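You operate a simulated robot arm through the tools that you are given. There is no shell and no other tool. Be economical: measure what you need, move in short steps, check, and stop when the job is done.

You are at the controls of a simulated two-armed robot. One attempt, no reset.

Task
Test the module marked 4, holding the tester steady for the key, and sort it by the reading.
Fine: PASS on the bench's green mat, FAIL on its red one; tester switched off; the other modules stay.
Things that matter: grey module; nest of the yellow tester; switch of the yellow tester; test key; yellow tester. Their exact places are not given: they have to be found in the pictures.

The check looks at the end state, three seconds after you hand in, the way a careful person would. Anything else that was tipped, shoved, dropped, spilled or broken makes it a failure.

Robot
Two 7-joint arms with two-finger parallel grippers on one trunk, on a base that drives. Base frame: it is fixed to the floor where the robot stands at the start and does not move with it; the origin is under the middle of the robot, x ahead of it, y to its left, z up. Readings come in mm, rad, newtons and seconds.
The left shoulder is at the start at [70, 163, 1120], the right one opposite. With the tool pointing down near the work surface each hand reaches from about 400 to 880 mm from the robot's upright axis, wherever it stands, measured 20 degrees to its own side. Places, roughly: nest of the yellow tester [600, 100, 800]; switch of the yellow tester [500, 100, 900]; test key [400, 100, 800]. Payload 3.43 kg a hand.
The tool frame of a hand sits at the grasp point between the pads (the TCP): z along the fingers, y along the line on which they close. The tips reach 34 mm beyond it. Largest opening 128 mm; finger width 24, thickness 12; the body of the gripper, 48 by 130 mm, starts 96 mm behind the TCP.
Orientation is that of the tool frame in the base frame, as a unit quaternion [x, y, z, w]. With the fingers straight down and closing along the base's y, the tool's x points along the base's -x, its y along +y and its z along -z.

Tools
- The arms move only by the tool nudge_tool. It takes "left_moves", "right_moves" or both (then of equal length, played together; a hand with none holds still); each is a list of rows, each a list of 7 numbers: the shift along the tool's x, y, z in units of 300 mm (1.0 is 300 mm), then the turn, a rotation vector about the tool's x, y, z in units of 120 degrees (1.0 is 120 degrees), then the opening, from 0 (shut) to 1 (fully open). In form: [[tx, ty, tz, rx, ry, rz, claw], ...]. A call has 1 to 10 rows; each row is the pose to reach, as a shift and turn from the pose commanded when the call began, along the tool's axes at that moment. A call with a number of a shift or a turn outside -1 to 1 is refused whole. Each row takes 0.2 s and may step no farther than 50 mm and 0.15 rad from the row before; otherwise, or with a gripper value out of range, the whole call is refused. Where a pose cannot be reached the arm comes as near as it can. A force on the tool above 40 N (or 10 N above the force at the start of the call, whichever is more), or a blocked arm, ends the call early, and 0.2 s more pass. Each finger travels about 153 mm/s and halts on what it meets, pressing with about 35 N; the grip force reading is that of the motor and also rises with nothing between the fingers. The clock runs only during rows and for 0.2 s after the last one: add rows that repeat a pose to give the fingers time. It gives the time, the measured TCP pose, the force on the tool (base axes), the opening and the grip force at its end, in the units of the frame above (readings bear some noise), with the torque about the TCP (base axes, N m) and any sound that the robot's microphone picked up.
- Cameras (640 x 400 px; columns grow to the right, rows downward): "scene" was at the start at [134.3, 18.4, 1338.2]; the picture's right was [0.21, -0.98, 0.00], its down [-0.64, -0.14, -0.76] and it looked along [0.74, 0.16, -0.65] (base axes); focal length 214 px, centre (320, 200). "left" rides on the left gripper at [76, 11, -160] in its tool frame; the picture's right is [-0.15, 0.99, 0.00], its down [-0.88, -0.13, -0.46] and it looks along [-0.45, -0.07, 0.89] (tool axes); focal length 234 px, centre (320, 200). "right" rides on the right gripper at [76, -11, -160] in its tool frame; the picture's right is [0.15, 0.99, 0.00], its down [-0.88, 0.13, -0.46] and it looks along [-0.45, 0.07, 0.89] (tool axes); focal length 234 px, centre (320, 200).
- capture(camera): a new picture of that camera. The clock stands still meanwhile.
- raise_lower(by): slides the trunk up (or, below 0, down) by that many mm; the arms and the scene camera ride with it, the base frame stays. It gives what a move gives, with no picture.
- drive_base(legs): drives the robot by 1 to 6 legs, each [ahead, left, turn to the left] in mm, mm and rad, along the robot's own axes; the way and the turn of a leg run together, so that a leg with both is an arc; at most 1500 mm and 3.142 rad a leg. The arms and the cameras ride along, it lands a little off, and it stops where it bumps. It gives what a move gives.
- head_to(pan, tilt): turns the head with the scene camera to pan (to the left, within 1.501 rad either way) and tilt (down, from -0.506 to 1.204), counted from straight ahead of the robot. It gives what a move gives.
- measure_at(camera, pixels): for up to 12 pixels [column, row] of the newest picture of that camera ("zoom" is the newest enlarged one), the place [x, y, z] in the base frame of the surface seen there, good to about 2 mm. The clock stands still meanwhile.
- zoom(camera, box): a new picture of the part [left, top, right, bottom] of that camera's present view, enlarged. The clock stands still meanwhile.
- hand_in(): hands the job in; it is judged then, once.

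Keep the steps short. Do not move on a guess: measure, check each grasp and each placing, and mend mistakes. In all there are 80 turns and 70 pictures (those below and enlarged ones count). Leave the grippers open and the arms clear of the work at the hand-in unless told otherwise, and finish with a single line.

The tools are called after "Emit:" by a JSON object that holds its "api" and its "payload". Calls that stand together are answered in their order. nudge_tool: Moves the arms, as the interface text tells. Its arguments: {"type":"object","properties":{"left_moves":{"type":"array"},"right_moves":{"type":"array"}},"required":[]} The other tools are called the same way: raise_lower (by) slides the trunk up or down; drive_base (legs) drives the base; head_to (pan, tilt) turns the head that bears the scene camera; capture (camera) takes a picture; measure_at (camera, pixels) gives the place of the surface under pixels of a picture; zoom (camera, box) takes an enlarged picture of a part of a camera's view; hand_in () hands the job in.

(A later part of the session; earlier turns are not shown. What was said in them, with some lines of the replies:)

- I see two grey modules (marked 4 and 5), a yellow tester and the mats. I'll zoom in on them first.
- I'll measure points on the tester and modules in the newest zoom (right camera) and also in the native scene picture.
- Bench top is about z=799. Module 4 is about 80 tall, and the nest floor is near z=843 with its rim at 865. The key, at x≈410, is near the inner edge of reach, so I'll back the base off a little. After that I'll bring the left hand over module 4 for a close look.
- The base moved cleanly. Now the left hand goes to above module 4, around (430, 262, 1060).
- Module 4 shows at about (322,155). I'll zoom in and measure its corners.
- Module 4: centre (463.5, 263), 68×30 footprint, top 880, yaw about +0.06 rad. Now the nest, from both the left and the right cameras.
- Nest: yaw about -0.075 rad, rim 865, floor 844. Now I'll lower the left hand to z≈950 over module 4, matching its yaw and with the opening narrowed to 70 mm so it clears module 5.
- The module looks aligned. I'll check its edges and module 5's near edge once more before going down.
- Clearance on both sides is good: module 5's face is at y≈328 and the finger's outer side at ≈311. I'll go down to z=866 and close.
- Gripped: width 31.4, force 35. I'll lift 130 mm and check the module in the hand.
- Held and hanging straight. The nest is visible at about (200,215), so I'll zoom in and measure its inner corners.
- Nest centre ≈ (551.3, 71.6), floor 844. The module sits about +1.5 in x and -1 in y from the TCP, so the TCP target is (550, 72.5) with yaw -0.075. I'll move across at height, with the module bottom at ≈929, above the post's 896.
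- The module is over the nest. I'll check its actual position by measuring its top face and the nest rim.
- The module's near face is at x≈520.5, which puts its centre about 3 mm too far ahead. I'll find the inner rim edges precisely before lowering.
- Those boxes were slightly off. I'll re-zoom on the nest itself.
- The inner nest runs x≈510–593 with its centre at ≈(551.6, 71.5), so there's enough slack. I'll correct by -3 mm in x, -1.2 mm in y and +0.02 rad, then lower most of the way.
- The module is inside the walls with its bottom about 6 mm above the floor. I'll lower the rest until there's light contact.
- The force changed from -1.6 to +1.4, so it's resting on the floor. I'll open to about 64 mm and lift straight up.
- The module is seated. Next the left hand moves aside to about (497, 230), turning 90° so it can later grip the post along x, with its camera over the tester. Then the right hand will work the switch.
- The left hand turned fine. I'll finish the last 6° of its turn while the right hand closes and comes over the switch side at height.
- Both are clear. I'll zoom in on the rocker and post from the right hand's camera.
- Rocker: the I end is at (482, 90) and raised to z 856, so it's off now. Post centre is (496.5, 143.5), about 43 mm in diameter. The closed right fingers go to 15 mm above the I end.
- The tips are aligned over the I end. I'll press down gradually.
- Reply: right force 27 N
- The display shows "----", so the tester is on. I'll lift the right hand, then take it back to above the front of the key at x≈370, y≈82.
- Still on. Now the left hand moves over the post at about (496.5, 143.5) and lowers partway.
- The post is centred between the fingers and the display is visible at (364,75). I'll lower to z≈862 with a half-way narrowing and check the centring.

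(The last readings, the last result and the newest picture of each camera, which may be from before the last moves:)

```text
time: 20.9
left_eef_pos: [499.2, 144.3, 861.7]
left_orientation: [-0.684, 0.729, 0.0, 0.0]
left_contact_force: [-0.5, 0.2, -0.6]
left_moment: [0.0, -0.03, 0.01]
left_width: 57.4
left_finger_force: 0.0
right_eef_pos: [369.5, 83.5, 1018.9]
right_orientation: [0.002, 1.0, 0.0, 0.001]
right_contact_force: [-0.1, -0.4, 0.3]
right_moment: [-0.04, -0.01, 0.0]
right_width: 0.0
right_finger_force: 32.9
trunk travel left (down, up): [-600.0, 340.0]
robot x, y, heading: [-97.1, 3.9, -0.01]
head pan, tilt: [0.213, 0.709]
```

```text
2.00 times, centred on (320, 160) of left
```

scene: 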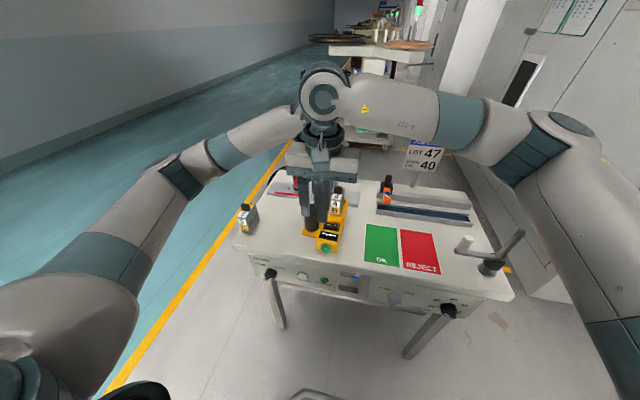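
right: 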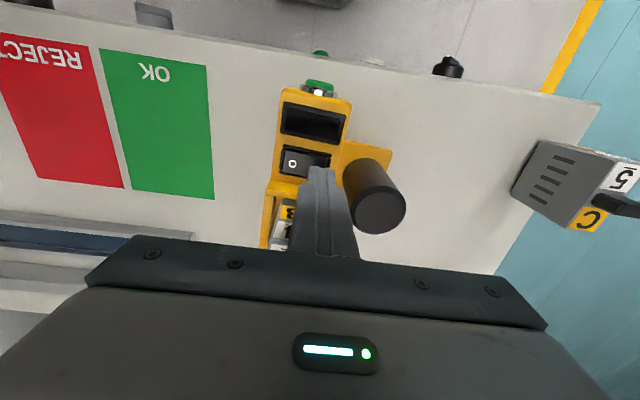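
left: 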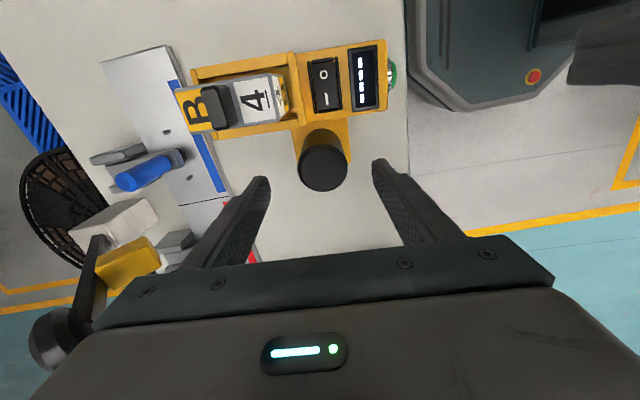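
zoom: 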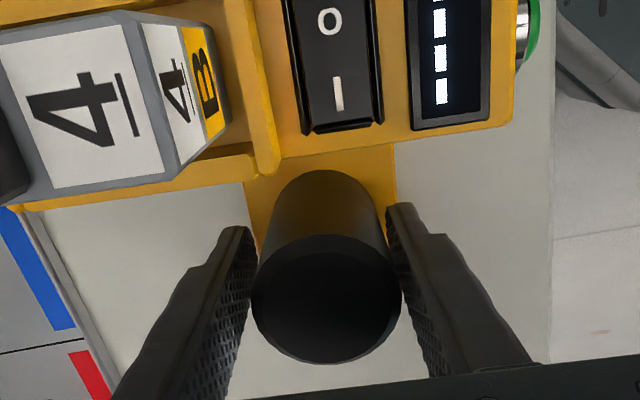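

The post is about 1.5–2 mm toward the near finger. I'll shift by that amount and close.

Emit:
{"api": "nudge_tool", "payload": {"left_moves": [[0, 0.006, 0, 0, 0, 0, 0.45], [0, 0.006, 0, 0, 0, 0, 0.36], [0, 0.006, 0, 0, 0, 0, 0.25], [0, 0.006, 0, 0, 0, 0, 0.25], [0, 0.006, 0, 0, 0, 0, 0.25]]}}

Emit:
{"api": "zoom", "payload": {"camera": "left", "box": [200, 0, 440, 200]}}

```text
time: 22.1
left_eef_pos: [496.0, 145.1, 863.2]
left_orientation: [-0.684, 0.729, -0.001, 0.0]
left_contact_force: [0.4, -0.8, 0.6]
left_moment: [-0.08, -0.4, 0.02]
left_width: 47.3
left_finger_force: 35.0
right_eef_pos: [369.1, 84.0, 1020.0]
right_orientation: [0.002, 1.0, 0.0, 0.001]
right_contact_force: [-0.1, -0.4, 1.4]
right_moment: [-0.02, -0.01, -0.01]
right_width: 0.2
right_finger_force: 33.3
trunk travel left (down, up): [-600.0, 340.0]
robot x, y, heading: [-94.4, 0.5, -0.006]
head pan, tilt: [0.213, 0.709]
```

```text
2.00 times, centred on (320, 100) of left
```

zoom: 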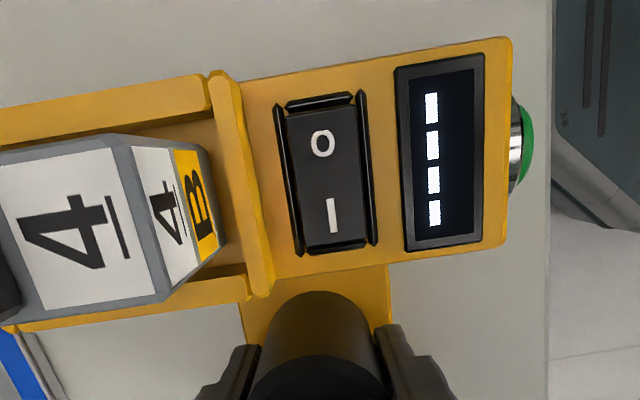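

The post is held: width 47.3, force 35. I'll measure the key again before lowering the right hand in front of it.

Emit:
{"api": "measure_at", "payload": {"camera": "zoom", "pixels": [[525, 140], [518, 110], [518, 178], [512, 145], [505, 45], [505, 235], [548, 140], [530, 145]]}}

Emit:
{"api": "capture", "payload": {"camera": "right"}}

```text
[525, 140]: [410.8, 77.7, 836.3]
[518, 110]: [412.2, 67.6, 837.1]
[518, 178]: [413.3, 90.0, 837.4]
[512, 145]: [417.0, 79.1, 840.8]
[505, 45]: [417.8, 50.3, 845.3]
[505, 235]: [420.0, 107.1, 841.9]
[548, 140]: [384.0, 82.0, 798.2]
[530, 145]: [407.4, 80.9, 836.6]
```

```text
32 pictures are left
```

right: 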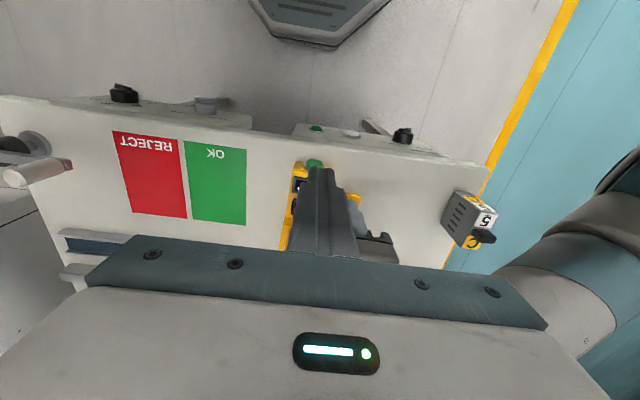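

Key centre ≈ (407, 79.5, 825). A vertical right hand would pass within about 9 mm of the left gripper body. I'll therefore tilt it 30° with the fingers pointing forward, and lower it to about (352, 79.5, 849), 25 mm or more short of the key.

Emit:
{"api": "nudge_tool", "payload": {"right_moves": [[0.03, -0.005, 0, 0, -0.0625, 0, 0], [0.057, -0.015, 0, 0, -0.125, 0, 0], [0.057, -0.015, 0.05, 0, -0.1875, 0, 0], [0.057, -0.015, 0.15, 0, -0.25, 0, 0], [0.057, -0.015, 0.3, 0, -0.25, 0, 0], [0.057, -0.015, 0.45, 0, -0.25, 0, 0], [0.057, -0.015, 0.57, 0, -0.25, 0, 0], [0.057, -0.015, 0.57, 0, -0.25, 0, 0]]}}

Emit:
{"api": "capture", "payload": {"camera": "right"}}

Emit:
{"api": "capture", "payload": {"camera": "left"}}

```text
time: 23.9
left_eef_pos: [497.1, 144.1, 862.3]
left_orientation: [-0.684, 0.729, 0.0, -0.001]
left_contact_force: [-1.6, 0.2, 1.8]
left_moment: [-0.1, -0.59, 0.0]
left_width: 47.4
left_finger_force: 34.8
right_eef_pos: [352.8, 79.1, 848.2]
right_orientation: [0.002, 0.966, 0.0, 0.259]
right_contact_force: [-0.1, 0.4, 0.2]
right_moment: [0.0, -0.01, 0.0]
right_width: 0.1
right_finger_force: 33.0
trunk travel left (down, up): [-600.0, 340.0]
robot x, y, heading: [-98.5, -0.1, -0.004]
head pan, tilt: [0.213, 0.709]
```

```text
31 pictures are left
```

right: 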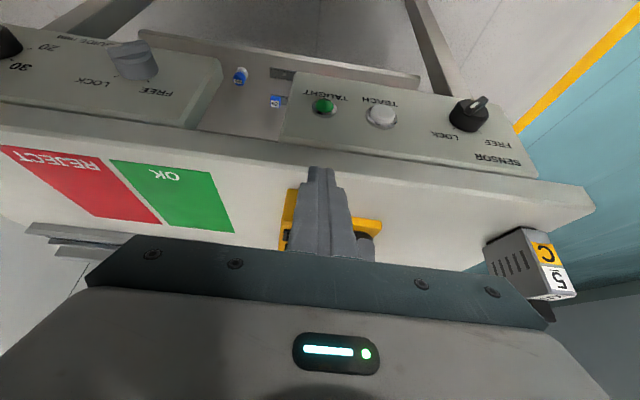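

```text
30 pictures are left
```

left: 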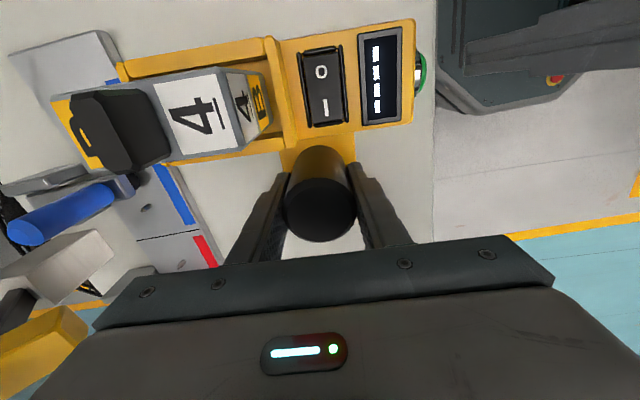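

The finger tip (about (470,50) in the left picture) may be off in y from the key at (423,70), so I'll measure both.

Emit:
{"api": "zoom", "payload": {"camera": "left", "box": [390, 10, 510, 110]}}

```text
4.00 times, centred on (450, 60) of left
```

zoom: 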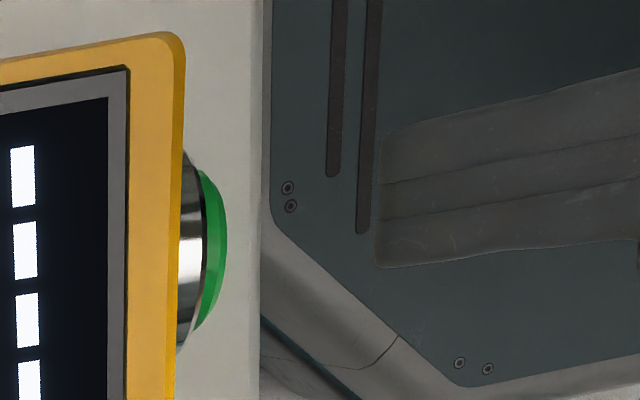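

Emit:
{"api": "measure_at", "payload": {"camera": "zoom", "pixels": [[385, 160], [383, 195], [380, 240], [385, 262], [395, 200], [205, 180], [215, 245], [200, 325], [223, 240]]}}

```text
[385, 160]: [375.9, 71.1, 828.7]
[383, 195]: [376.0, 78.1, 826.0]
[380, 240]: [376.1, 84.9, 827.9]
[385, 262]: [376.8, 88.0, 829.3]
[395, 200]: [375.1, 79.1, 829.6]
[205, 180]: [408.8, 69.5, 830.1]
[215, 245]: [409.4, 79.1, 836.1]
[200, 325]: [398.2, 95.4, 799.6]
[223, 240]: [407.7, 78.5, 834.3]
```

Aligned: tip front at x=376, y=79, z=827; key front at 407.5, y=79. I'll push straight ahead until there's contact, then press.

Emit:
{"api": "nudge_tool", "payload": {"right_moves": [[-0.045, 0, 0.026, 0, 0, 0, 0], [-0.0808, 0, 0.0467, 0, 0, 0, 0], [-0.0895, 0, 0.0517, 0, 0, 0, 0], [-0.0953, 0, 0.055, 0, 0, 0, 0], [-0.101, 0, 0.0583, 0, 0, 0, 0], [-0.101, 0, 0.0583, 0, 0, 0, 0]]}}

Emit:
{"api": "zoom", "payload": {"camera": "left", "box": [280, 0, 480, 160]}}

```text
time: 25.4
left_eef_pos: [497.5, 145.6, 862.1]
left_orientation: [-0.685, 0.729, 0.0, 0.0]
left_contact_force: [13.8, 5.5, 0.9]
left_moment: [0.06, -0.13, 0.38]
left_width: 47.5
left_finger_force: 35.0
right_eef_pos: [385.9, 79.7, 846.6]
right_orientation: [0.002, 0.966, -0.002, 0.258]
right_contact_force: [-16.6, -4.0, 2.9]
right_moment: [-0.07, 0.28, -0.11]
right_width: 0.0
right_finger_force: 33.6
trunk travel left (down, up): [-600.0, 340.0]
robot x, y, heading: [-98.1, 2.0, -0.007]
head pan, tilt: [0.213, 0.709]
heard: click
```

```text
2.50 times, centred on (380, 80) of left
```

zoom: 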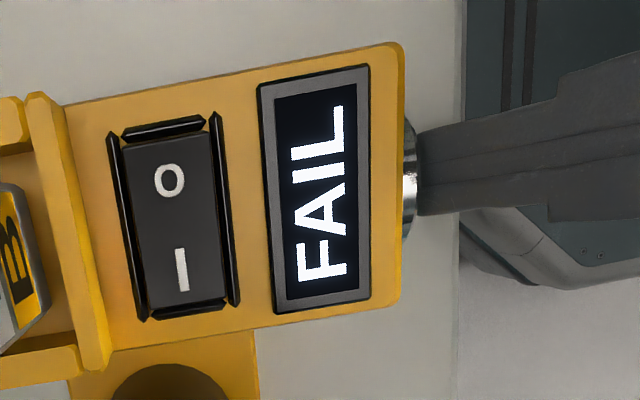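

I heard a click and the display reads FAIL. I'll back the right hand off the key and re-read to confirm it's settled.

Emit:
{"api": "nudge_tool", "payload": {"right_moves": [[-0.06, 0, 0.035, 0, 0, 0, 0], [0.0, 0, 0.0, 0, 0, 0, 0], [0, 0, 0, 0, 0, 0, 0], [0, 0, 0, 0, 0, 0, 0]]}}

Emit:
{"api": "zoom", "payload": {"camera": "left", "box": [200, 0, 480, 200]}}

```text
time: 26.4
left_eef_pos: [495.2, 142.7, 863.2]
left_orientation: [-0.683, 0.73, -0.001, 0.0]
left_contact_force: [-2.0, -1.8, 7.0]
left_moment: [-0.56, -0.13, -0.11]
left_width: 46.3
left_finger_force: 35.2
right_eef_pos: [387.2, 80.5, 848.4]
right_orientation: [0.002, 0.966, -0.001, 0.26]
right_contact_force: [-0.5, -0.2, 0.1]
right_moment: [-0.01, -0.05, 0.03]
right_width: 0.0
right_finger_force: 32.9
trunk travel left (down, up): [-600.0, 340.0]
robot x, y, heading: [-97.1, 0.5, -0.006]
head pan, tilt: [0.213, 0.709]
heard: click
```

```text
2.00 times, centred on (340, 100) of left
```

zoom: 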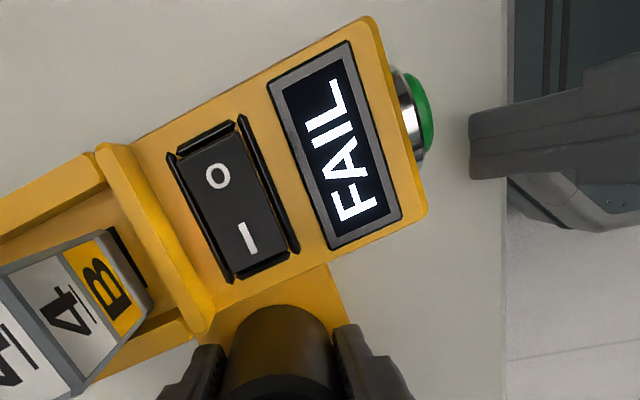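

That was my mistake: the first row moved forward instead of back, and the tester turned some 12° about the held post. The reading is still FAIL. I'll pull the right hand properly away and inspect.

Emit:
{"api": "nudge_tool", "payload": {"right_moves": [[0.0866, 0, -0.05, 0, 0, 0, 0], [0.2, 0, -0.115, 0, 0, 0, 0], [0.2, 0, -0.115, 0, 0, 0, 0]]}}

Emit:
{"api": "capture", "payload": {"camera": "left"}}

Emit:
{"api": "zoom", "payload": {"camera": "scene", "box": [270, 170, 370, 260]}}

```text
time: 27.1
left_eef_pos: [495.8, 144.8, 862.7]
left_orientation: [-0.685, 0.728, -0.001, 0.001]
left_contact_force: [-3.2, -1.3, 5.2]
left_moment: [-0.57, 0.04, -0.08]
left_width: 46.0
left_finger_force: 34.9
right_eef_pos: [316.1, 77.9, 849.7]
right_orientation: [0.002, 0.966, 0.0, 0.258]
right_contact_force: [-0.2, -1.0, -0.4]
right_moment: [0.01, 0.01, -0.02]
right_width: 0.2
right_finger_force: 32.6
trunk travel left (down, up): [-600.0, 340.0]
robot x, y, heading: [-95.4, 2.5, -0.001]
head pan, tilt: [0.213, 0.709]
```

```text
26 pictures are left
```

left: 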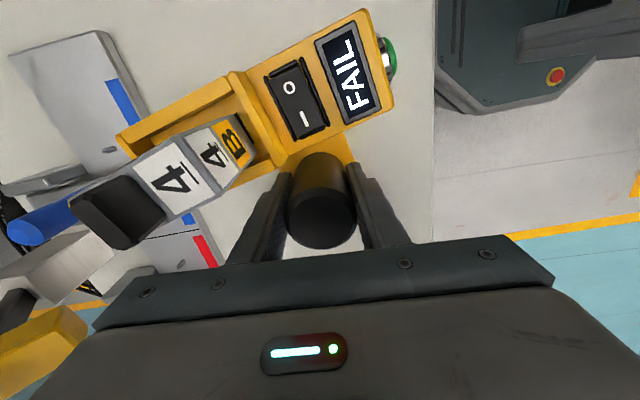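

```text
4.44 times, centred on (320, 215) of scene
```

zoom: 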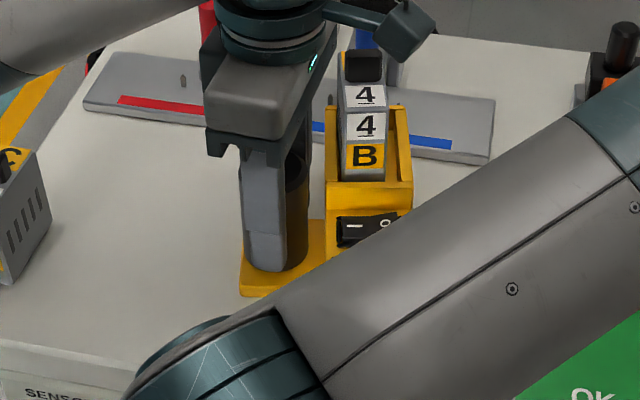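

The module is still in the nest; the tester just swivelled about the post. I'll measure its yaw so I can turn it back with the held post.

Emit:
{"api": "measure_at", "payload": {"camera": "left", "pixels": [[364, 12], [240, 72], [120, 134], [228, 78], [392, 102], [300, 155], [340, 200], [390, 60]]}}

```text
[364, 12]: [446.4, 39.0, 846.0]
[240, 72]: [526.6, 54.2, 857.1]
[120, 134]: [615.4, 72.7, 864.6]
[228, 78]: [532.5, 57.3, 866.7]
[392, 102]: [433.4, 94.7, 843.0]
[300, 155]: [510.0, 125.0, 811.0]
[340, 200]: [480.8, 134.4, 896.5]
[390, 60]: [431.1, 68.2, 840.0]
```

The tester's yaw is now about +0.20 against -0.075 originally. I'll turn the left wrist -0.27 rad about the post, gently.

Emit:
{"api": "nudge_tool", "payload": {"left_moves": [[0, 0, 0, 0, 0, 0.026, 0.25], [0, 0, 0, 0, 0, 0.052, 0.25], [0, 0, 0, 0, 0, 0.078, 0.25], [0, 0, 0, 0, 0, 0.104, 0.25], [0, 0, 0, 0, 0, 0.129, 0.25], [0, 0, 0, 0, 0, 0.129, 0.25]]}}

Emit:
{"api": "capture", "payload": {"camera": "left"}}

```text
time: 28.6
left_eef_pos: [496.0, 144.7, 861.1]
left_orientation: [-0.58, 0.815, 0.0, 0.0]
left_contact_force: [0.9, 2.3, 3.5]
left_moment: [0.22, -0.42, 0.16]
left_width: 46.0
left_finger_force: 34.7
right_eef_pos: [316.5, 79.1, 848.2]
right_orientation: [0.001, 0.966, 0.0, 0.259]
right_contact_force: [0.1, 0.2, 0.0]
right_moment: [-0.02, 0.02, 0.03]
right_width: 0.0
right_finger_force: 33.1
trunk travel left (down, up): [-600.0, 340.0]
robot x, y, heading: [-97.0, 1.2, -0.005]
head pan, tilt: [0.213, 0.709]
```

```text
24 pictures are left
```

left: 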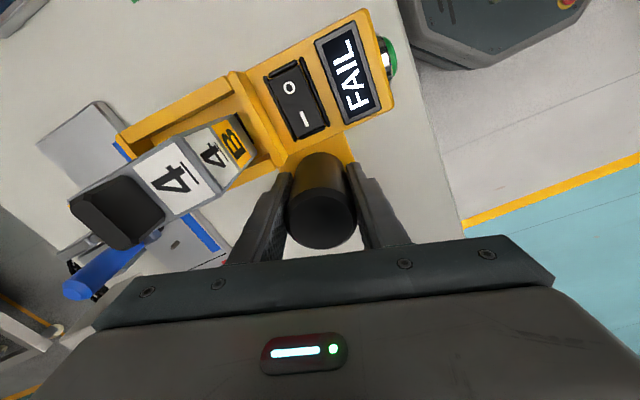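

The tester turned with the hand. I'll compare it with its original place.

Emit:
{"api": "measure_at", "payload": {"camera": "left", "pixels": [[364, 12], [228, 78], [120, 134], [340, 200], [392, 102], [390, 60], [130, 152], [150, 155]]}}

```text
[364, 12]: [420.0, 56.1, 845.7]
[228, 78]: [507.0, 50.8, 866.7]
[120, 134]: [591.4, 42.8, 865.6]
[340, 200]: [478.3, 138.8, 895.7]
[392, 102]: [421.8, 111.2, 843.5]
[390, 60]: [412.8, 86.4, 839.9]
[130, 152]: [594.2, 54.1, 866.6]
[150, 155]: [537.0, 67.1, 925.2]
```

The tester is back to yaw -0.078, within about 3 mm of its original place. Now I'll open the left hand, lift it straight up and move it away to the left.

Emit:
{"api": "nudge_tool", "payload": {"left_moves": [[0, 0, 0, 0, 0, 0, 0.4], [0, 0, 0, 0, 0, 0, 0.52], [0, 0, 0, 0, 0, 0, 0.52], [0, 0, -0.12, 0, 0, 0, 0.52], [0, 0, -0.28, 0, 0, 0, 0.52], [0, 0, -0.44, 0, 0, 0, 0.52], [0, 0, -0.6, 0, 0, 0, 0.52], [-0.15, 0, -0.6, 0, 0, 0, 0.52], [-0.3, 0, -0.6, 0, 0, 0, 0.52], [-0.4, 0, -0.6, 0, 0, 0, 0.52]]}}

```text
time: 30.8
left_eef_pos: [535.6, 257.6, 1043.3]
left_orientation: [-0.579, 0.815, 0.0, -0.001]
left_contact_force: [-0.9, 0.7, -0.2]
left_moment: [-0.03, -0.01, 0.0]
left_width: 66.4
left_finger_force: 0.1
right_eef_pos: [316.0, 78.9, 848.3]
right_orientation: [0.001, 0.966, -0.001, 0.258]
right_contact_force: [0.4, 0.5, 0.5]
right_moment: [-0.01, 0.0, 0.0]
right_width: 0.0
right_finger_force: 32.9
trunk travel left (down, up): [-600.0, 340.0]
robot x, y, heading: [-103.0, -0.3, -0.002]
head pan, tilt: [0.213, 0.709]
```

The left hand is clear. I'll lift the right hand, bring it upright, and move it over the tester.

Emit:
{"api": "nudge_tool", "payload": {"right_moves": [[-0.07, 0, -0.123, 0, 0, 0, 0], [-0.14, 0, -0.245, 0, 0, 0, 0], [-0.21, 0, -0.368, 0, 0.05, 0, 0], [-0.283, 0, -0.491, 0, 0.1, 0, 0], [-0.38, 0, -0.435, 0, 0.16, 0, 0], [-0.476, 0, -0.38, 0, 0.22, 0, 0], [-0.572, 0, -0.324, 0, 0.25, 0, 0], [-0.572, 0, -0.324, 0, 0.25, 0, 0]]}}

Emit:
{"api": "capture", "payload": {"camera": "right"}}

```text
time: 32.5
left_eef_pos: [534.8, 256.7, 1043.4]
left_orientation: [-0.581, 0.814, -0.001, 0.0]
left_contact_force: [-0.1, 0.3, -0.2]
left_moment: [-0.04, 0.03, 0.01]
left_width: 66.6
left_finger_force: 0.0
right_eef_pos: [418.1, 79.6, 1015.1]
right_orientation: [0.002, 1.0, 0.0, -0.001]
right_contact_force: [-0.7, -0.2, 0.0]
right_moment: [0.01, -0.01, -0.01]
right_width: 0.0
right_finger_force: 33.3
trunk travel left (down, up): [-600.0, 340.0]
robot x, y, heading: [-95.1, 2.3, -0.005]
head pan, tilt: [0.213, 0.709]
```

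```text
23 pictures are left
```

right: 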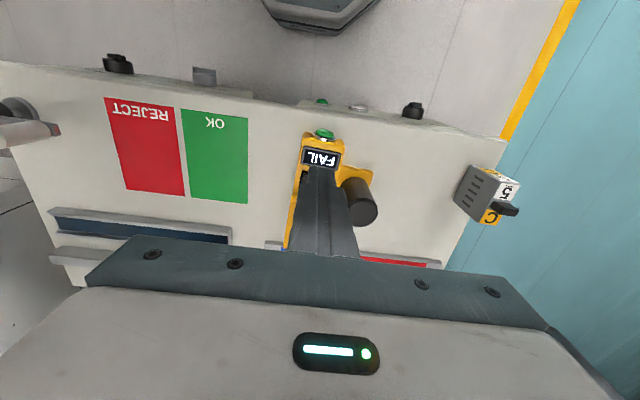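

Emit:
{"api": "nudge_tool", "payload": {"right_moves": [[-0.11, -0.03, 0, 0, 0, 0, 0], [-0.22, -0.06, 0, 0, 0, 0, 0], [-0.22, -0.06, 0, 0, 0, 0, 0]]}}

Emit:
{"api": "zoom", "payload": {"camera": "right", "box": [280, 70, 400, 190]}}

```text
time: 33.4
left_eef_pos: [534.0, 255.8, 1042.1]
left_orientation: [-0.58, 0.815, 0.0, 0.0]
left_contact_force: [-1.0, 0.7, -0.5]
left_moment: [-0.02, -0.05, -0.01]
left_width: 66.9
left_finger_force: 0.0
right_eef_pos: [484.5, 59.7, 1016.3]
right_orientation: [0.001, 1.0, 0.0, -0.001]
right_contact_force: [-0.3, -0.3, 0.2]
right_moment: [-0.01, 0.0, 0.02]
right_width: 0.0
right_finger_force: 32.8
trunk travel left (down, up): [-600.0, 340.0]
robot x, y, heading: [-96.9, -4.2, -0.004]
head pan, tilt: [0.213, 0.709]
```

```text
3.33 times, centred on (340, 130) of right
```

zoom: 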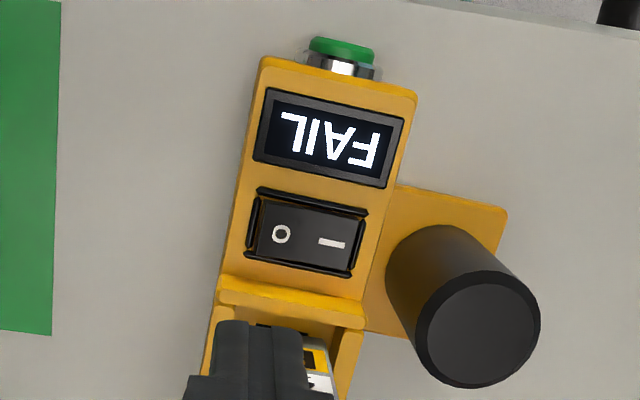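

Still FAIL. I'll measure the rocker's O end and the key front in this zoom.

Emit:
{"api": "measure_at", "payload": {"camera": "zoom", "pixels": [[281, 234], [265, 232], [331, 244], [350, 247], [305, 215], [298, 258], [285, 290], [477, 320], [340, 45]]}}

```text
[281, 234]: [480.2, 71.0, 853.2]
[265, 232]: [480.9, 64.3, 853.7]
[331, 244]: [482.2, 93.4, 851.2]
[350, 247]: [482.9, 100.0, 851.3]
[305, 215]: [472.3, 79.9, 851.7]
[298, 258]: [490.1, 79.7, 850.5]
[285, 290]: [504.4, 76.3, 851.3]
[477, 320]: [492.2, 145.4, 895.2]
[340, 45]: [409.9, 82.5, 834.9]
```

O end raised at (481, 66, z≈853.5). I'll press it straight down.

Emit:
{"api": "nudge_tool", "payload": {"right_moves": [[0.01, 0.018, 0.12, 0, 0, 0, 0], [0.01, 0.018, 0.25, 0, 0, 0, 0], [0.01, 0.018, 0.36, 0, 0, 0, 0], [0.01, 0.018, 0.4, 0, 0, 0, 0], [0.01, 0.018, 0.42, 0, 0, 0, 0], [0.01, 0.018, 0.433, 0, 0, 0, 0], [0.01, 0.018, 0.441, 0, 0, 0, 0], [0.01, 0.018, 0.447, 0, 0, 0, 0]]}}

Emit:
{"api": "zoom", "payload": {"camera": "scene", "box": [280, 170, 370, 260]}}

```text
time: 35.1
left_eef_pos: [532.8, 255.8, 1045.3]
left_orientation: [-0.58, 0.815, 0.0, 0.001]
left_contact_force: [1.0, -0.7, -0.4]
left_moment: [0.02, -0.02, -0.02]
left_width: 66.7
left_finger_force: 0.1
right_eef_pos: [480.8, 65.6, 886.3]
right_orientation: [0.003, 1.0, 0.001, 0.004]
right_contact_force: [6.9, -5.3, 36.0]
right_moment: [0.21, -0.18, -0.03]
right_width: 0.2
right_finger_force: 32.7
trunk travel left (down, up): [-600.0, 340.0]
robot x, y, heading: [-99.2, 2.3, -0.004]
head pan, tilt: [0.213, 0.709]
```

```text
4.44 times, centred on (325, 215) of scene
```

zoom: 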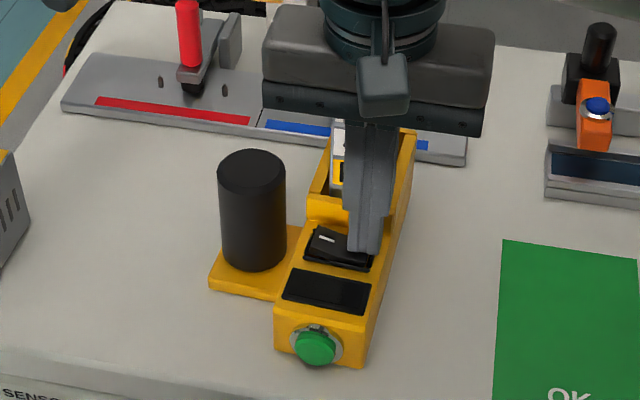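

The display is dark, so the tester is off. I'll lift the right hand, open it to about 70 mm, and move over the module for a look; it will carry the module to the red mat.

Emit:
{"api": "nudge_tool", "payload": {"right_moves": [[0, 0, -0.1, 0, 0, 0, 0], [0, 0, -0.25, 0, 0, 0, 0], [0, 0, -0.4, 0, 0, 0, 0.2], [-0.05, 0, -0.5, 0, 0, 0, 0.5], [-0.12, 0, -0.5, 0, 0, 0, 0.547], [-0.12, 0, -0.5, 0, 0, 0, 0.547]]}}

Emit:
{"api": "capture", "payload": {"camera": "right"}}

```text
time: 36.5
left_eef_pos: [535.4, 255.8, 1043.6]
left_orientation: [-0.58, 0.815, -0.001, 0.0]
left_contact_force: [-0.8, 0.7, 0.4]
left_moment: [0.03, 0.01, -0.01]
left_width: 66.6
left_finger_force: 0.2
right_eef_pos: [516.1, 66.0, 1032.6]
right_orientation: [0.003, 1.0, 0.0, 0.0]
right_contact_force: [0.8, 0.3, 1.0]
right_moment: [0.0, 0.01, -0.02]
right_width: 70.0
right_finger_force: 0.0
trunk travel left (down, up): [-600.0, 340.0]
robot x, y, heading: [-97.2, -1.8, -0.007]
head pan, tilt: [0.213, 0.709]
```

```text
20 pictures are left
```

right: 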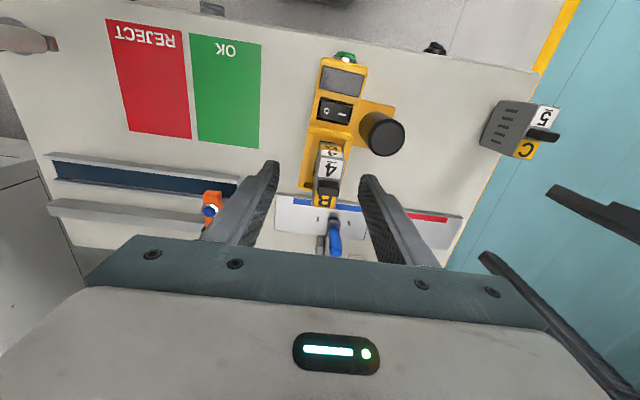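

Emit:
{"api": "zoom", "payload": {"camera": "right", "box": [280, 80, 400, 220]}}

Emit:
{"api": "measure_at", "payload": {"camera": "right", "pixels": [[130, 131], [190, 138], [107, 22], [183, 30], [160, 80], [155, 120]]}}

```text
2.86 times, centred on (340, 150) of right
```

zoom: 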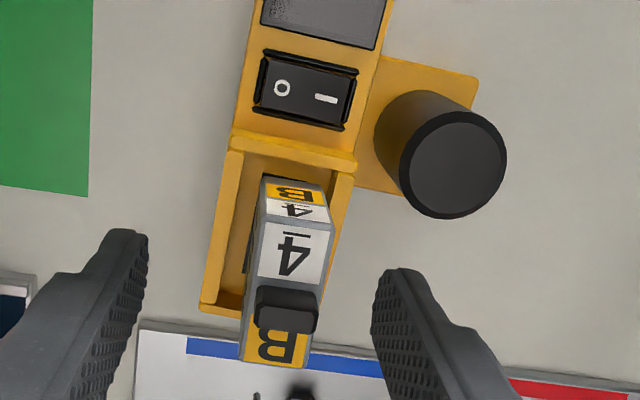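

```text
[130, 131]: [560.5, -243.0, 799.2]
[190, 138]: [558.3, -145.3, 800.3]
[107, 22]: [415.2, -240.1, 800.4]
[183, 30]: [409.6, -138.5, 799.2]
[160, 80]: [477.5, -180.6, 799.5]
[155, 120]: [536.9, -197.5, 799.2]
```

Emit:
{"api": "measure_at", "payload": {"camera": "zoom", "pixels": [[264, 228], [329, 235], [243, 355], [306, 364], [260, 250], [326, 255], [250, 320], [318, 330], [285, 300]]}}

```text
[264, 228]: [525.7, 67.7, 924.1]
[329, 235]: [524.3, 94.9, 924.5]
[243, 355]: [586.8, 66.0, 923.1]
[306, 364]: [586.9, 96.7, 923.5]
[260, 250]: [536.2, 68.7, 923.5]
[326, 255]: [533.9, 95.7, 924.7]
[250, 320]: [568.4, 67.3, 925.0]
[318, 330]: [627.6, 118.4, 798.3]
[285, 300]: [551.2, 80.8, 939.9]
```

Module 4's top is centred at about (555, 81.6) with yaw ≈ 0. The red mat spans x 412–560, y -243…-140. I'll lower the right hand on the module to z≈912, tips above the rim, and close.

Emit:
{"api": "nudge_tool", "payload": {"right_moves": [[-0.065, 0.026, 0, 0, 0, 0, 0.547], [-0.13, 0.052, 0.1, 0, 0, 0, 0.547], [-0.13, 0.052, 0.24, 0, 0, 0, 0.547], [-0.13, 0.052, 0.36, 0, 0, 0, 0.547], [-0.13, 0.052, 0.397, 0, 0, 0, 0.5]]}}

Emit:
{"api": "zoom", "payload": {"camera": "right", "box": [220, 60, 420, 260]}}

```text
time: 37.8
left_eef_pos: [536.0, 257.1, 1042.4]
left_orientation: [-0.58, 0.815, 0.0, 0.0]
left_contact_force: [-0.7, 0.8, -0.1]
left_moment: [-0.01, -0.01, -0.01]
left_width: 66.6
left_finger_force: 0.1
right_eef_pos: [555.3, 82.3, 915.3]
right_orientation: [0.001, 1.0, 0.001, 0.0]
right_contact_force: [-0.5, 0.2, -0.1]
right_moment: [-0.02, -0.01, 0.0]
right_width: 63.9
right_finger_force: 0.0
trunk travel left (down, up): [-600.0, 340.0]
robot x, y, heading: [-101.3, 3.2, 0.0]
head pan, tilt: [0.213, 0.709]
```

```text
2.00 times, centred on (320, 160) of right
```

zoom: 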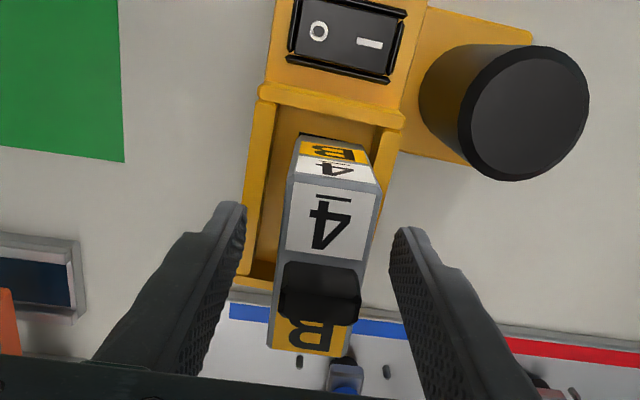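

Centred, with the tips above the rim. Closing and lifting slowly.

Emit:
{"api": "nudge_tool", "payload": {"right_moves": [[0, 0, 0, 0, 0, 0, 0.35], [0, 0, 0, 0, 0, 0, 0.1], [0, 0, 0, 0, 0, 0, 0.1], [0, 0, 0, 0, 0, 0, 0.1], [0, 0, -0.06, 0, 0, 0, 0.1], [0, 0, -0.15, 0, 0, 0, 0.1], [0, 0, -0.25, 0, 0, 0, 0.1]]}}

Emit:
{"api": "capture", "payload": {"camera": "right"}}

```text
time: 39.4
left_eef_pos: [534.8, 256.6, 1042.7]
left_orientation: [-0.58, 0.814, 0.0, 0.001]
left_contact_force: [-0.3, 0.6, -0.2]
left_moment: [0.0, 0.0, -0.01]
left_width: 66.5
left_finger_force: 0.1
right_eef_pos: [556.6, 81.9, 988.9]
right_orientation: [0.001, 1.0, 0.0, 0.0]
right_contact_force: [-0.4, -0.8, -1.5]
right_moment: [-0.03, -0.04, 0.0]
right_width: 31.3
right_finger_force: 35.7
trunk travel left (down, up): [-600.0, 340.0]
robot x, y, heading: [-96.7, -2.8, -0.002]
head pan, tilt: [0.213, 0.709]
```

```text
17 pictures are left
```

right: 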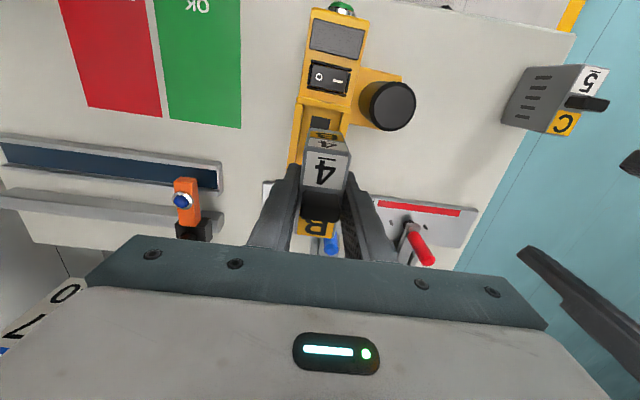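

Held (31.3 mm). I'll carry it to above the red mat centre (487, -191), first pulling back in x.

Emit:
{"api": "nudge_tool", "payload": {"right_moves": [[0.12, 0, -0.05, 0, 0, 0, 0.1], [0.232, -0.08, -0.05, 0, 0, 0, 0.1], [0.232, -0.22, -0.05, 0, 0, 0, 0.1], [0.232, -0.36, -0.05, 0, 0, 0, 0.1], [0.232, -0.5, -0.05, 0, 0, 0, 0.1], [0.232, -0.64, -0.05, 0, 0, 0, 0.1], [0.232, -0.78, -0.05, 0, 0, 0, 0.1], [0.232, -0.91, -0.05, 0, 0, 0, 0.1], [0.232, -0.91, -0.05, 0, 0, 0, 0.1]]}}

Emit:
{"api": "capture", "payload": {"camera": "right"}}

Emit:
{"api": "capture", "payload": {"camera": "scene"}}

```text
time: 41.4
left_eef_pos: [534.9, 256.7, 1041.7]
left_orientation: [-0.58, 0.814, 0.0, -0.001]
left_contact_force: [-0.5, 0.0, -0.6]
left_moment: [0.0, -0.01, 0.01]
left_width: 66.5
left_finger_force: 0.0
right_eef_pos: [486.9, -190.6, 1003.2]
right_orientation: [0.002, 1.0, -0.001, 0.001]
right_contact_force: [-0.9, 0.4, -1.4]
right_moment: [-0.01, -0.02, -0.03]
right_width: 31.6
right_finger_force: 34.4
trunk travel left (down, up): [-600.0, 340.0]
robot x, y, heading: [-101.7, -2.5, -0.004]
head pan, tilt: [0.213, 0.709]
```

```text
16 pictures are left
```

right: 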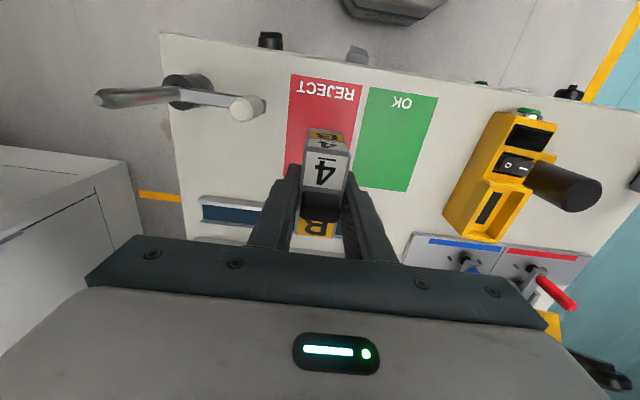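

```text
15 pictures are left
```

scene: 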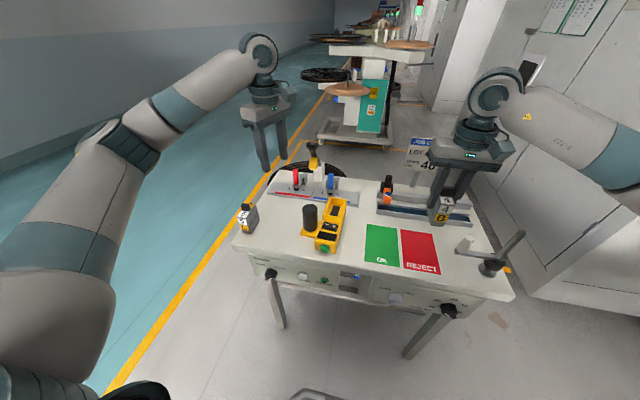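

Emit:
{"api": "measure_at", "payload": {"camera": "right", "pixels": [[325, 165], [310, 160], [345, 165], [290, 78], [362, 82], [288, 130], [357, 135]]}}

Emit:
{"api": "nudge_tool", "payload": {"right_moves": [[0, 0, 0.14, 0, 0, 0, 0.1], [0, 0, 0.27, 0, 0, 0, 0.1], [0, 0, 0.37, 0, 0, 0, 0.1], [0, 0, 0.41, 0, 0, 0, 0.1], [0, 0, 0.41, 0, 0, 0, 0.1]]}}

Emit:
{"api": "zoom", "payload": {"camera": "scene", "box": [360, 180, 500, 290]}}

```text
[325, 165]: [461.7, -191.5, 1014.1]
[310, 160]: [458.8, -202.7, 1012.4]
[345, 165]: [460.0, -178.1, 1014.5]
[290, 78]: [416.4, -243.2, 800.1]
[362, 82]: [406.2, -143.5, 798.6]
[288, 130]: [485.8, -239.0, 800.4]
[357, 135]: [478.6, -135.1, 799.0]
```

```text
time: 42.5
left_eef_pos: [534.6, 256.6, 1042.2]
left_orientation: [-0.581, 0.814, 0.0, 0.0]
left_contact_force: [-1.0, 0.9, 0.0]
left_moment: [0.01, -0.01, 0.0]
left_width: 66.7
left_finger_force: 0.1
right_eef_pos: [485.6, -190.8, 880.1]
right_orientation: [0.002, 1.0, 0.0, -0.001]
right_contact_force: [0.2, -0.1, -2.1]
right_moment: [0.01, -0.01, 0.0]
right_width: 31.7
right_finger_force: 35.0
trunk travel left (down, up): [-600.0, 340.0]
robot x, y, heading: [-101.1, -0.8, -0.001]
head pan, tilt: [0.213, 0.709]
```

```text
3.64 times, centred on (430, 235) of scene
```

zoom: 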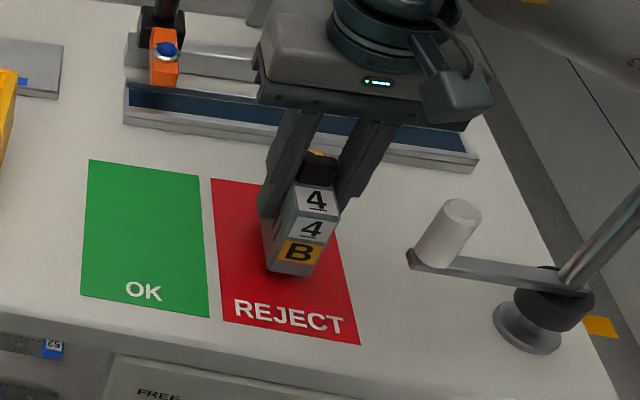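

The module is over the red mat, about 10 mm up. I'll lower it until there's contact.

Emit:
{"api": "nudge_tool", "payload": {"right_moves": [[0, 0, 0.015, 0, 0, 0, 0.1], [0, 0, 0.025, 0, 0, 0, 0.1], [0, 0, 0.031, 0, 0, 0, 0.1], [0, 0, 0.034, 0, 0, 0, 0.1]]}}

```text
time: 43.5
left_eef_pos: [536.4, 256.1, 1042.7]
left_orientation: [-0.58, 0.815, 0.0, 0.0]
left_contact_force: [0.0, 0.1, 0.4]
left_moment: [-0.01, -0.01, 0.0]
left_width: 66.5
left_finger_force: 0.1
right_eef_pos: [485.3, -190.9, 870.5]
right_orientation: [0.001, 1.0, 0.0, 0.0]
right_contact_force: [-0.5, -0.5, -1.6]
right_moment: [-0.02, 0.03, -0.01]
right_width: 31.3
right_finger_force: 35.2
trunk travel left (down, up): [-600.0, 340.0]
robot x, y, heading: [-96.2, -0.4, -0.0]
head pan, tilt: [0.213, 0.709]
```

No contact yet, so a few more millimetres in small steps.

Emit:
{"api": "nudge_tool", "payload": {"right_moves": [[0, 0, 0.004, 0, 0, 0, 0.1], [0, 0, 0.007, 0, 0, 0, 0.1], [0, 0, 0.009, 0, 0, 0, 0.1]]}}

Emit:
{"api": "zoom", "payload": {"camera": "scene", "box": [400, 200, 460, 280]}}

```text
time: 44.4
left_eef_pos: [535.9, 255.4, 1042.3]
left_orientation: [-0.58, 0.814, -0.001, 0.0]
left_contact_force: [-0.9, -0.2, 0.3]
left_moment: [-0.03, 0.03, -0.01]
left_width: 66.7
left_finger_force: 0.0
right_eef_pos: [485.0, -192.3, 868.1]
right_orientation: [0.002, 1.0, 0.0, 0.001]
right_contact_force: [0.7, 0.4, 3.4]
right_moment: [0.01, 0.07, 0.02]
right_width: 31.7
right_finger_force: 34.3
trunk travel left (down, up): [-600.0, 340.0]
robot x, y, heading: [-97.7, -0.3, -0.006]
head pan, tilt: [0.213, 0.709]
```

```text
5.00 times, centred on (430, 240) of scene
```

zoom: 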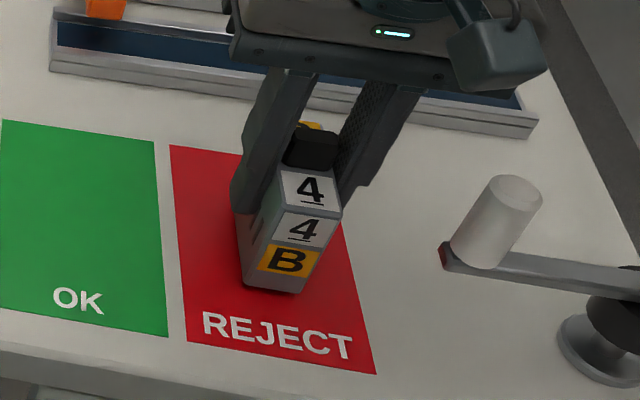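

Contact (+3.4 N), and it's standing on the red mat. I'll release, then lift straight up.

Emit:
{"api": "nudge_tool", "payload": {"right_moves": [[0, 0, 0, 0, 0, 0, 0.3], [0, 0, 0, 0, 0, 0, 0.55], [0, 0, 0, 0, 0, 0, 0.55], [0, 0, -0.1, 0, 0, 0, 0.55], [0, 0, -0.25, 0, 0, 0, 0.55], [0, 0, -0.4, 0, 0, 0, 0.55], [0, 0, -0.56, 0, 0, 0, 0.7], [0, 0, -0.72, 0, 0, 0, 1], [0, 0, -0.85, 0, 0, 0, 1]]}}

Emit:
{"api": "capture", "payload": {"camera": "scene"}}

Emit:
{"api": "capture", "payload": {"camera": "right"}}

```text
time: 46.4
left_eef_pos: [533.8, 257.3, 1042.5]
left_orientation: [-0.58, 0.815, 0.001, 0.0]
left_contact_force: [0.1, 0.4, 0.1]
left_moment: [-0.05, 0.03, 0.0]
left_width: 66.7
left_finger_force: 0.0
right_eef_pos: [484.9, -189.8, 1122.3]
right_orientation: [0.001, 1.0, 0.0, 0.0]
right_contact_force: [0.5, -0.2, 0.7]
right_moment: [0.0, 0.01, 0.04]
right_width: 127.9
right_finger_force: 0.2
trunk travel left (down, up): [-600.0, 340.0]
robot x, y, heading: [-100.0, -1.1, -0.006]
head pan, tilt: [0.213, 0.709]
```

```text
12 pictures are left
```

scene: 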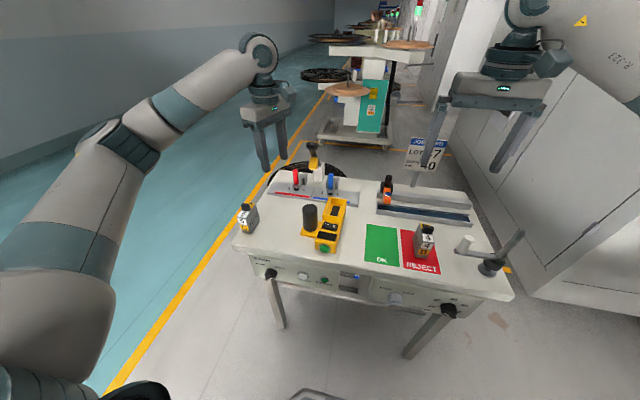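

```text
11 pictures are left
```

right: 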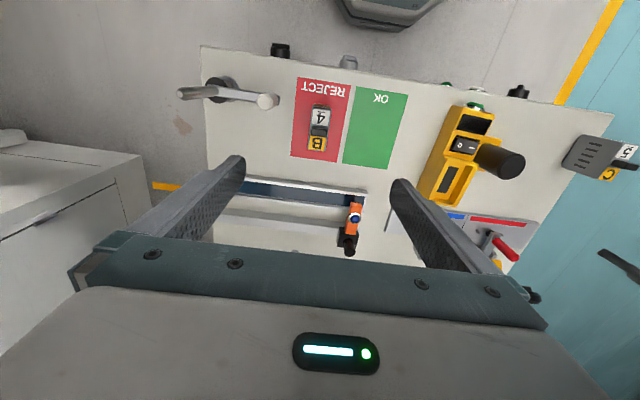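

Module 4 stands on the red mat. I'll raise and open the left hand, clear of everything, and take a last look at the tester.

Emit:
{"api": "nudge_tool", "payload": {"left_moves": [[0, 0, -0.1, 0, 0, 0, 0.7], [0, 0, -0.2, 0, 0, 0, 1], [-0.1, 0, -0.25, 0, 0, 0, 1], [-0.2, 0, -0.25, 0, 0, 0, 1]]}}

Emit:
{"api": "zoom", "payload": {"camera": "scene", "box": [230, 170, 370, 260]}}

Emit:
{"api": "measure_at", "payload": {"camera": "zoom", "pixels": [[515, 137], [445, 255], [435, 355], [370, 165], [330, 272], [60, 175], [410, 345]]}}

```text
time: 47.4
left_eef_pos: [555.1, 313.4, 1118.0]
left_orientation: [-0.581, 0.814, 0.0, -0.001]
left_contact_force: [0.1, -0.1, -0.5]
left_moment: [-0.01, 0.02, 0.01]
left_width: 128.1
left_finger_force: 0.0
right_eef_pos: [485.6, -189.9, 1122.8]
right_orientation: [0.002, 1.0, 0.0, 0.0]
right_contact_force: [-0.1, 0.0, 0.0]
right_moment: [-0.03, 0.0, 0.01]
right_width: 128.3
right_finger_force: 0.0
trunk travel left (down, up): [-600.0, 340.0]
robot x, y, heading: [-96.5, 2.6, -0.005]
head pan, tilt: [0.213, 0.709]
```

```text
4.44 times, centred on (300, 215) of scene
```

zoom: 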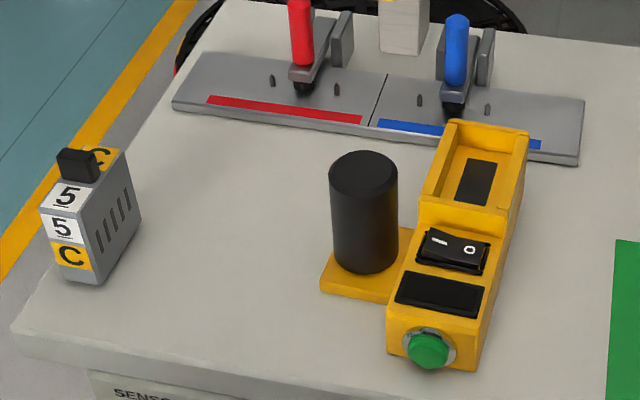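

```text
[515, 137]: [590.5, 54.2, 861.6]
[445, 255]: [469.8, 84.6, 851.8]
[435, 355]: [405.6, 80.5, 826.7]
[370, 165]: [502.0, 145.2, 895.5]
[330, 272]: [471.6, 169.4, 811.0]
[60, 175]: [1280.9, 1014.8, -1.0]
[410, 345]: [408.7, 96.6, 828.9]
```

The tester is off (display dark, O side down) and stands near its original place. Module 5 hasn't moved, module 4 is upright on the red mat, and both hands are open and clear, so I'm handing in.

Emit:
{"api": "hand_in", "payload": {}}

```text
The job is handed in.
```

Module 4 read FAIL and now stands on the red mat, with the tester off and module 5 untouched; I swivelled the tester by mistake after the test and turned it back to within about 3 mm of its original place.
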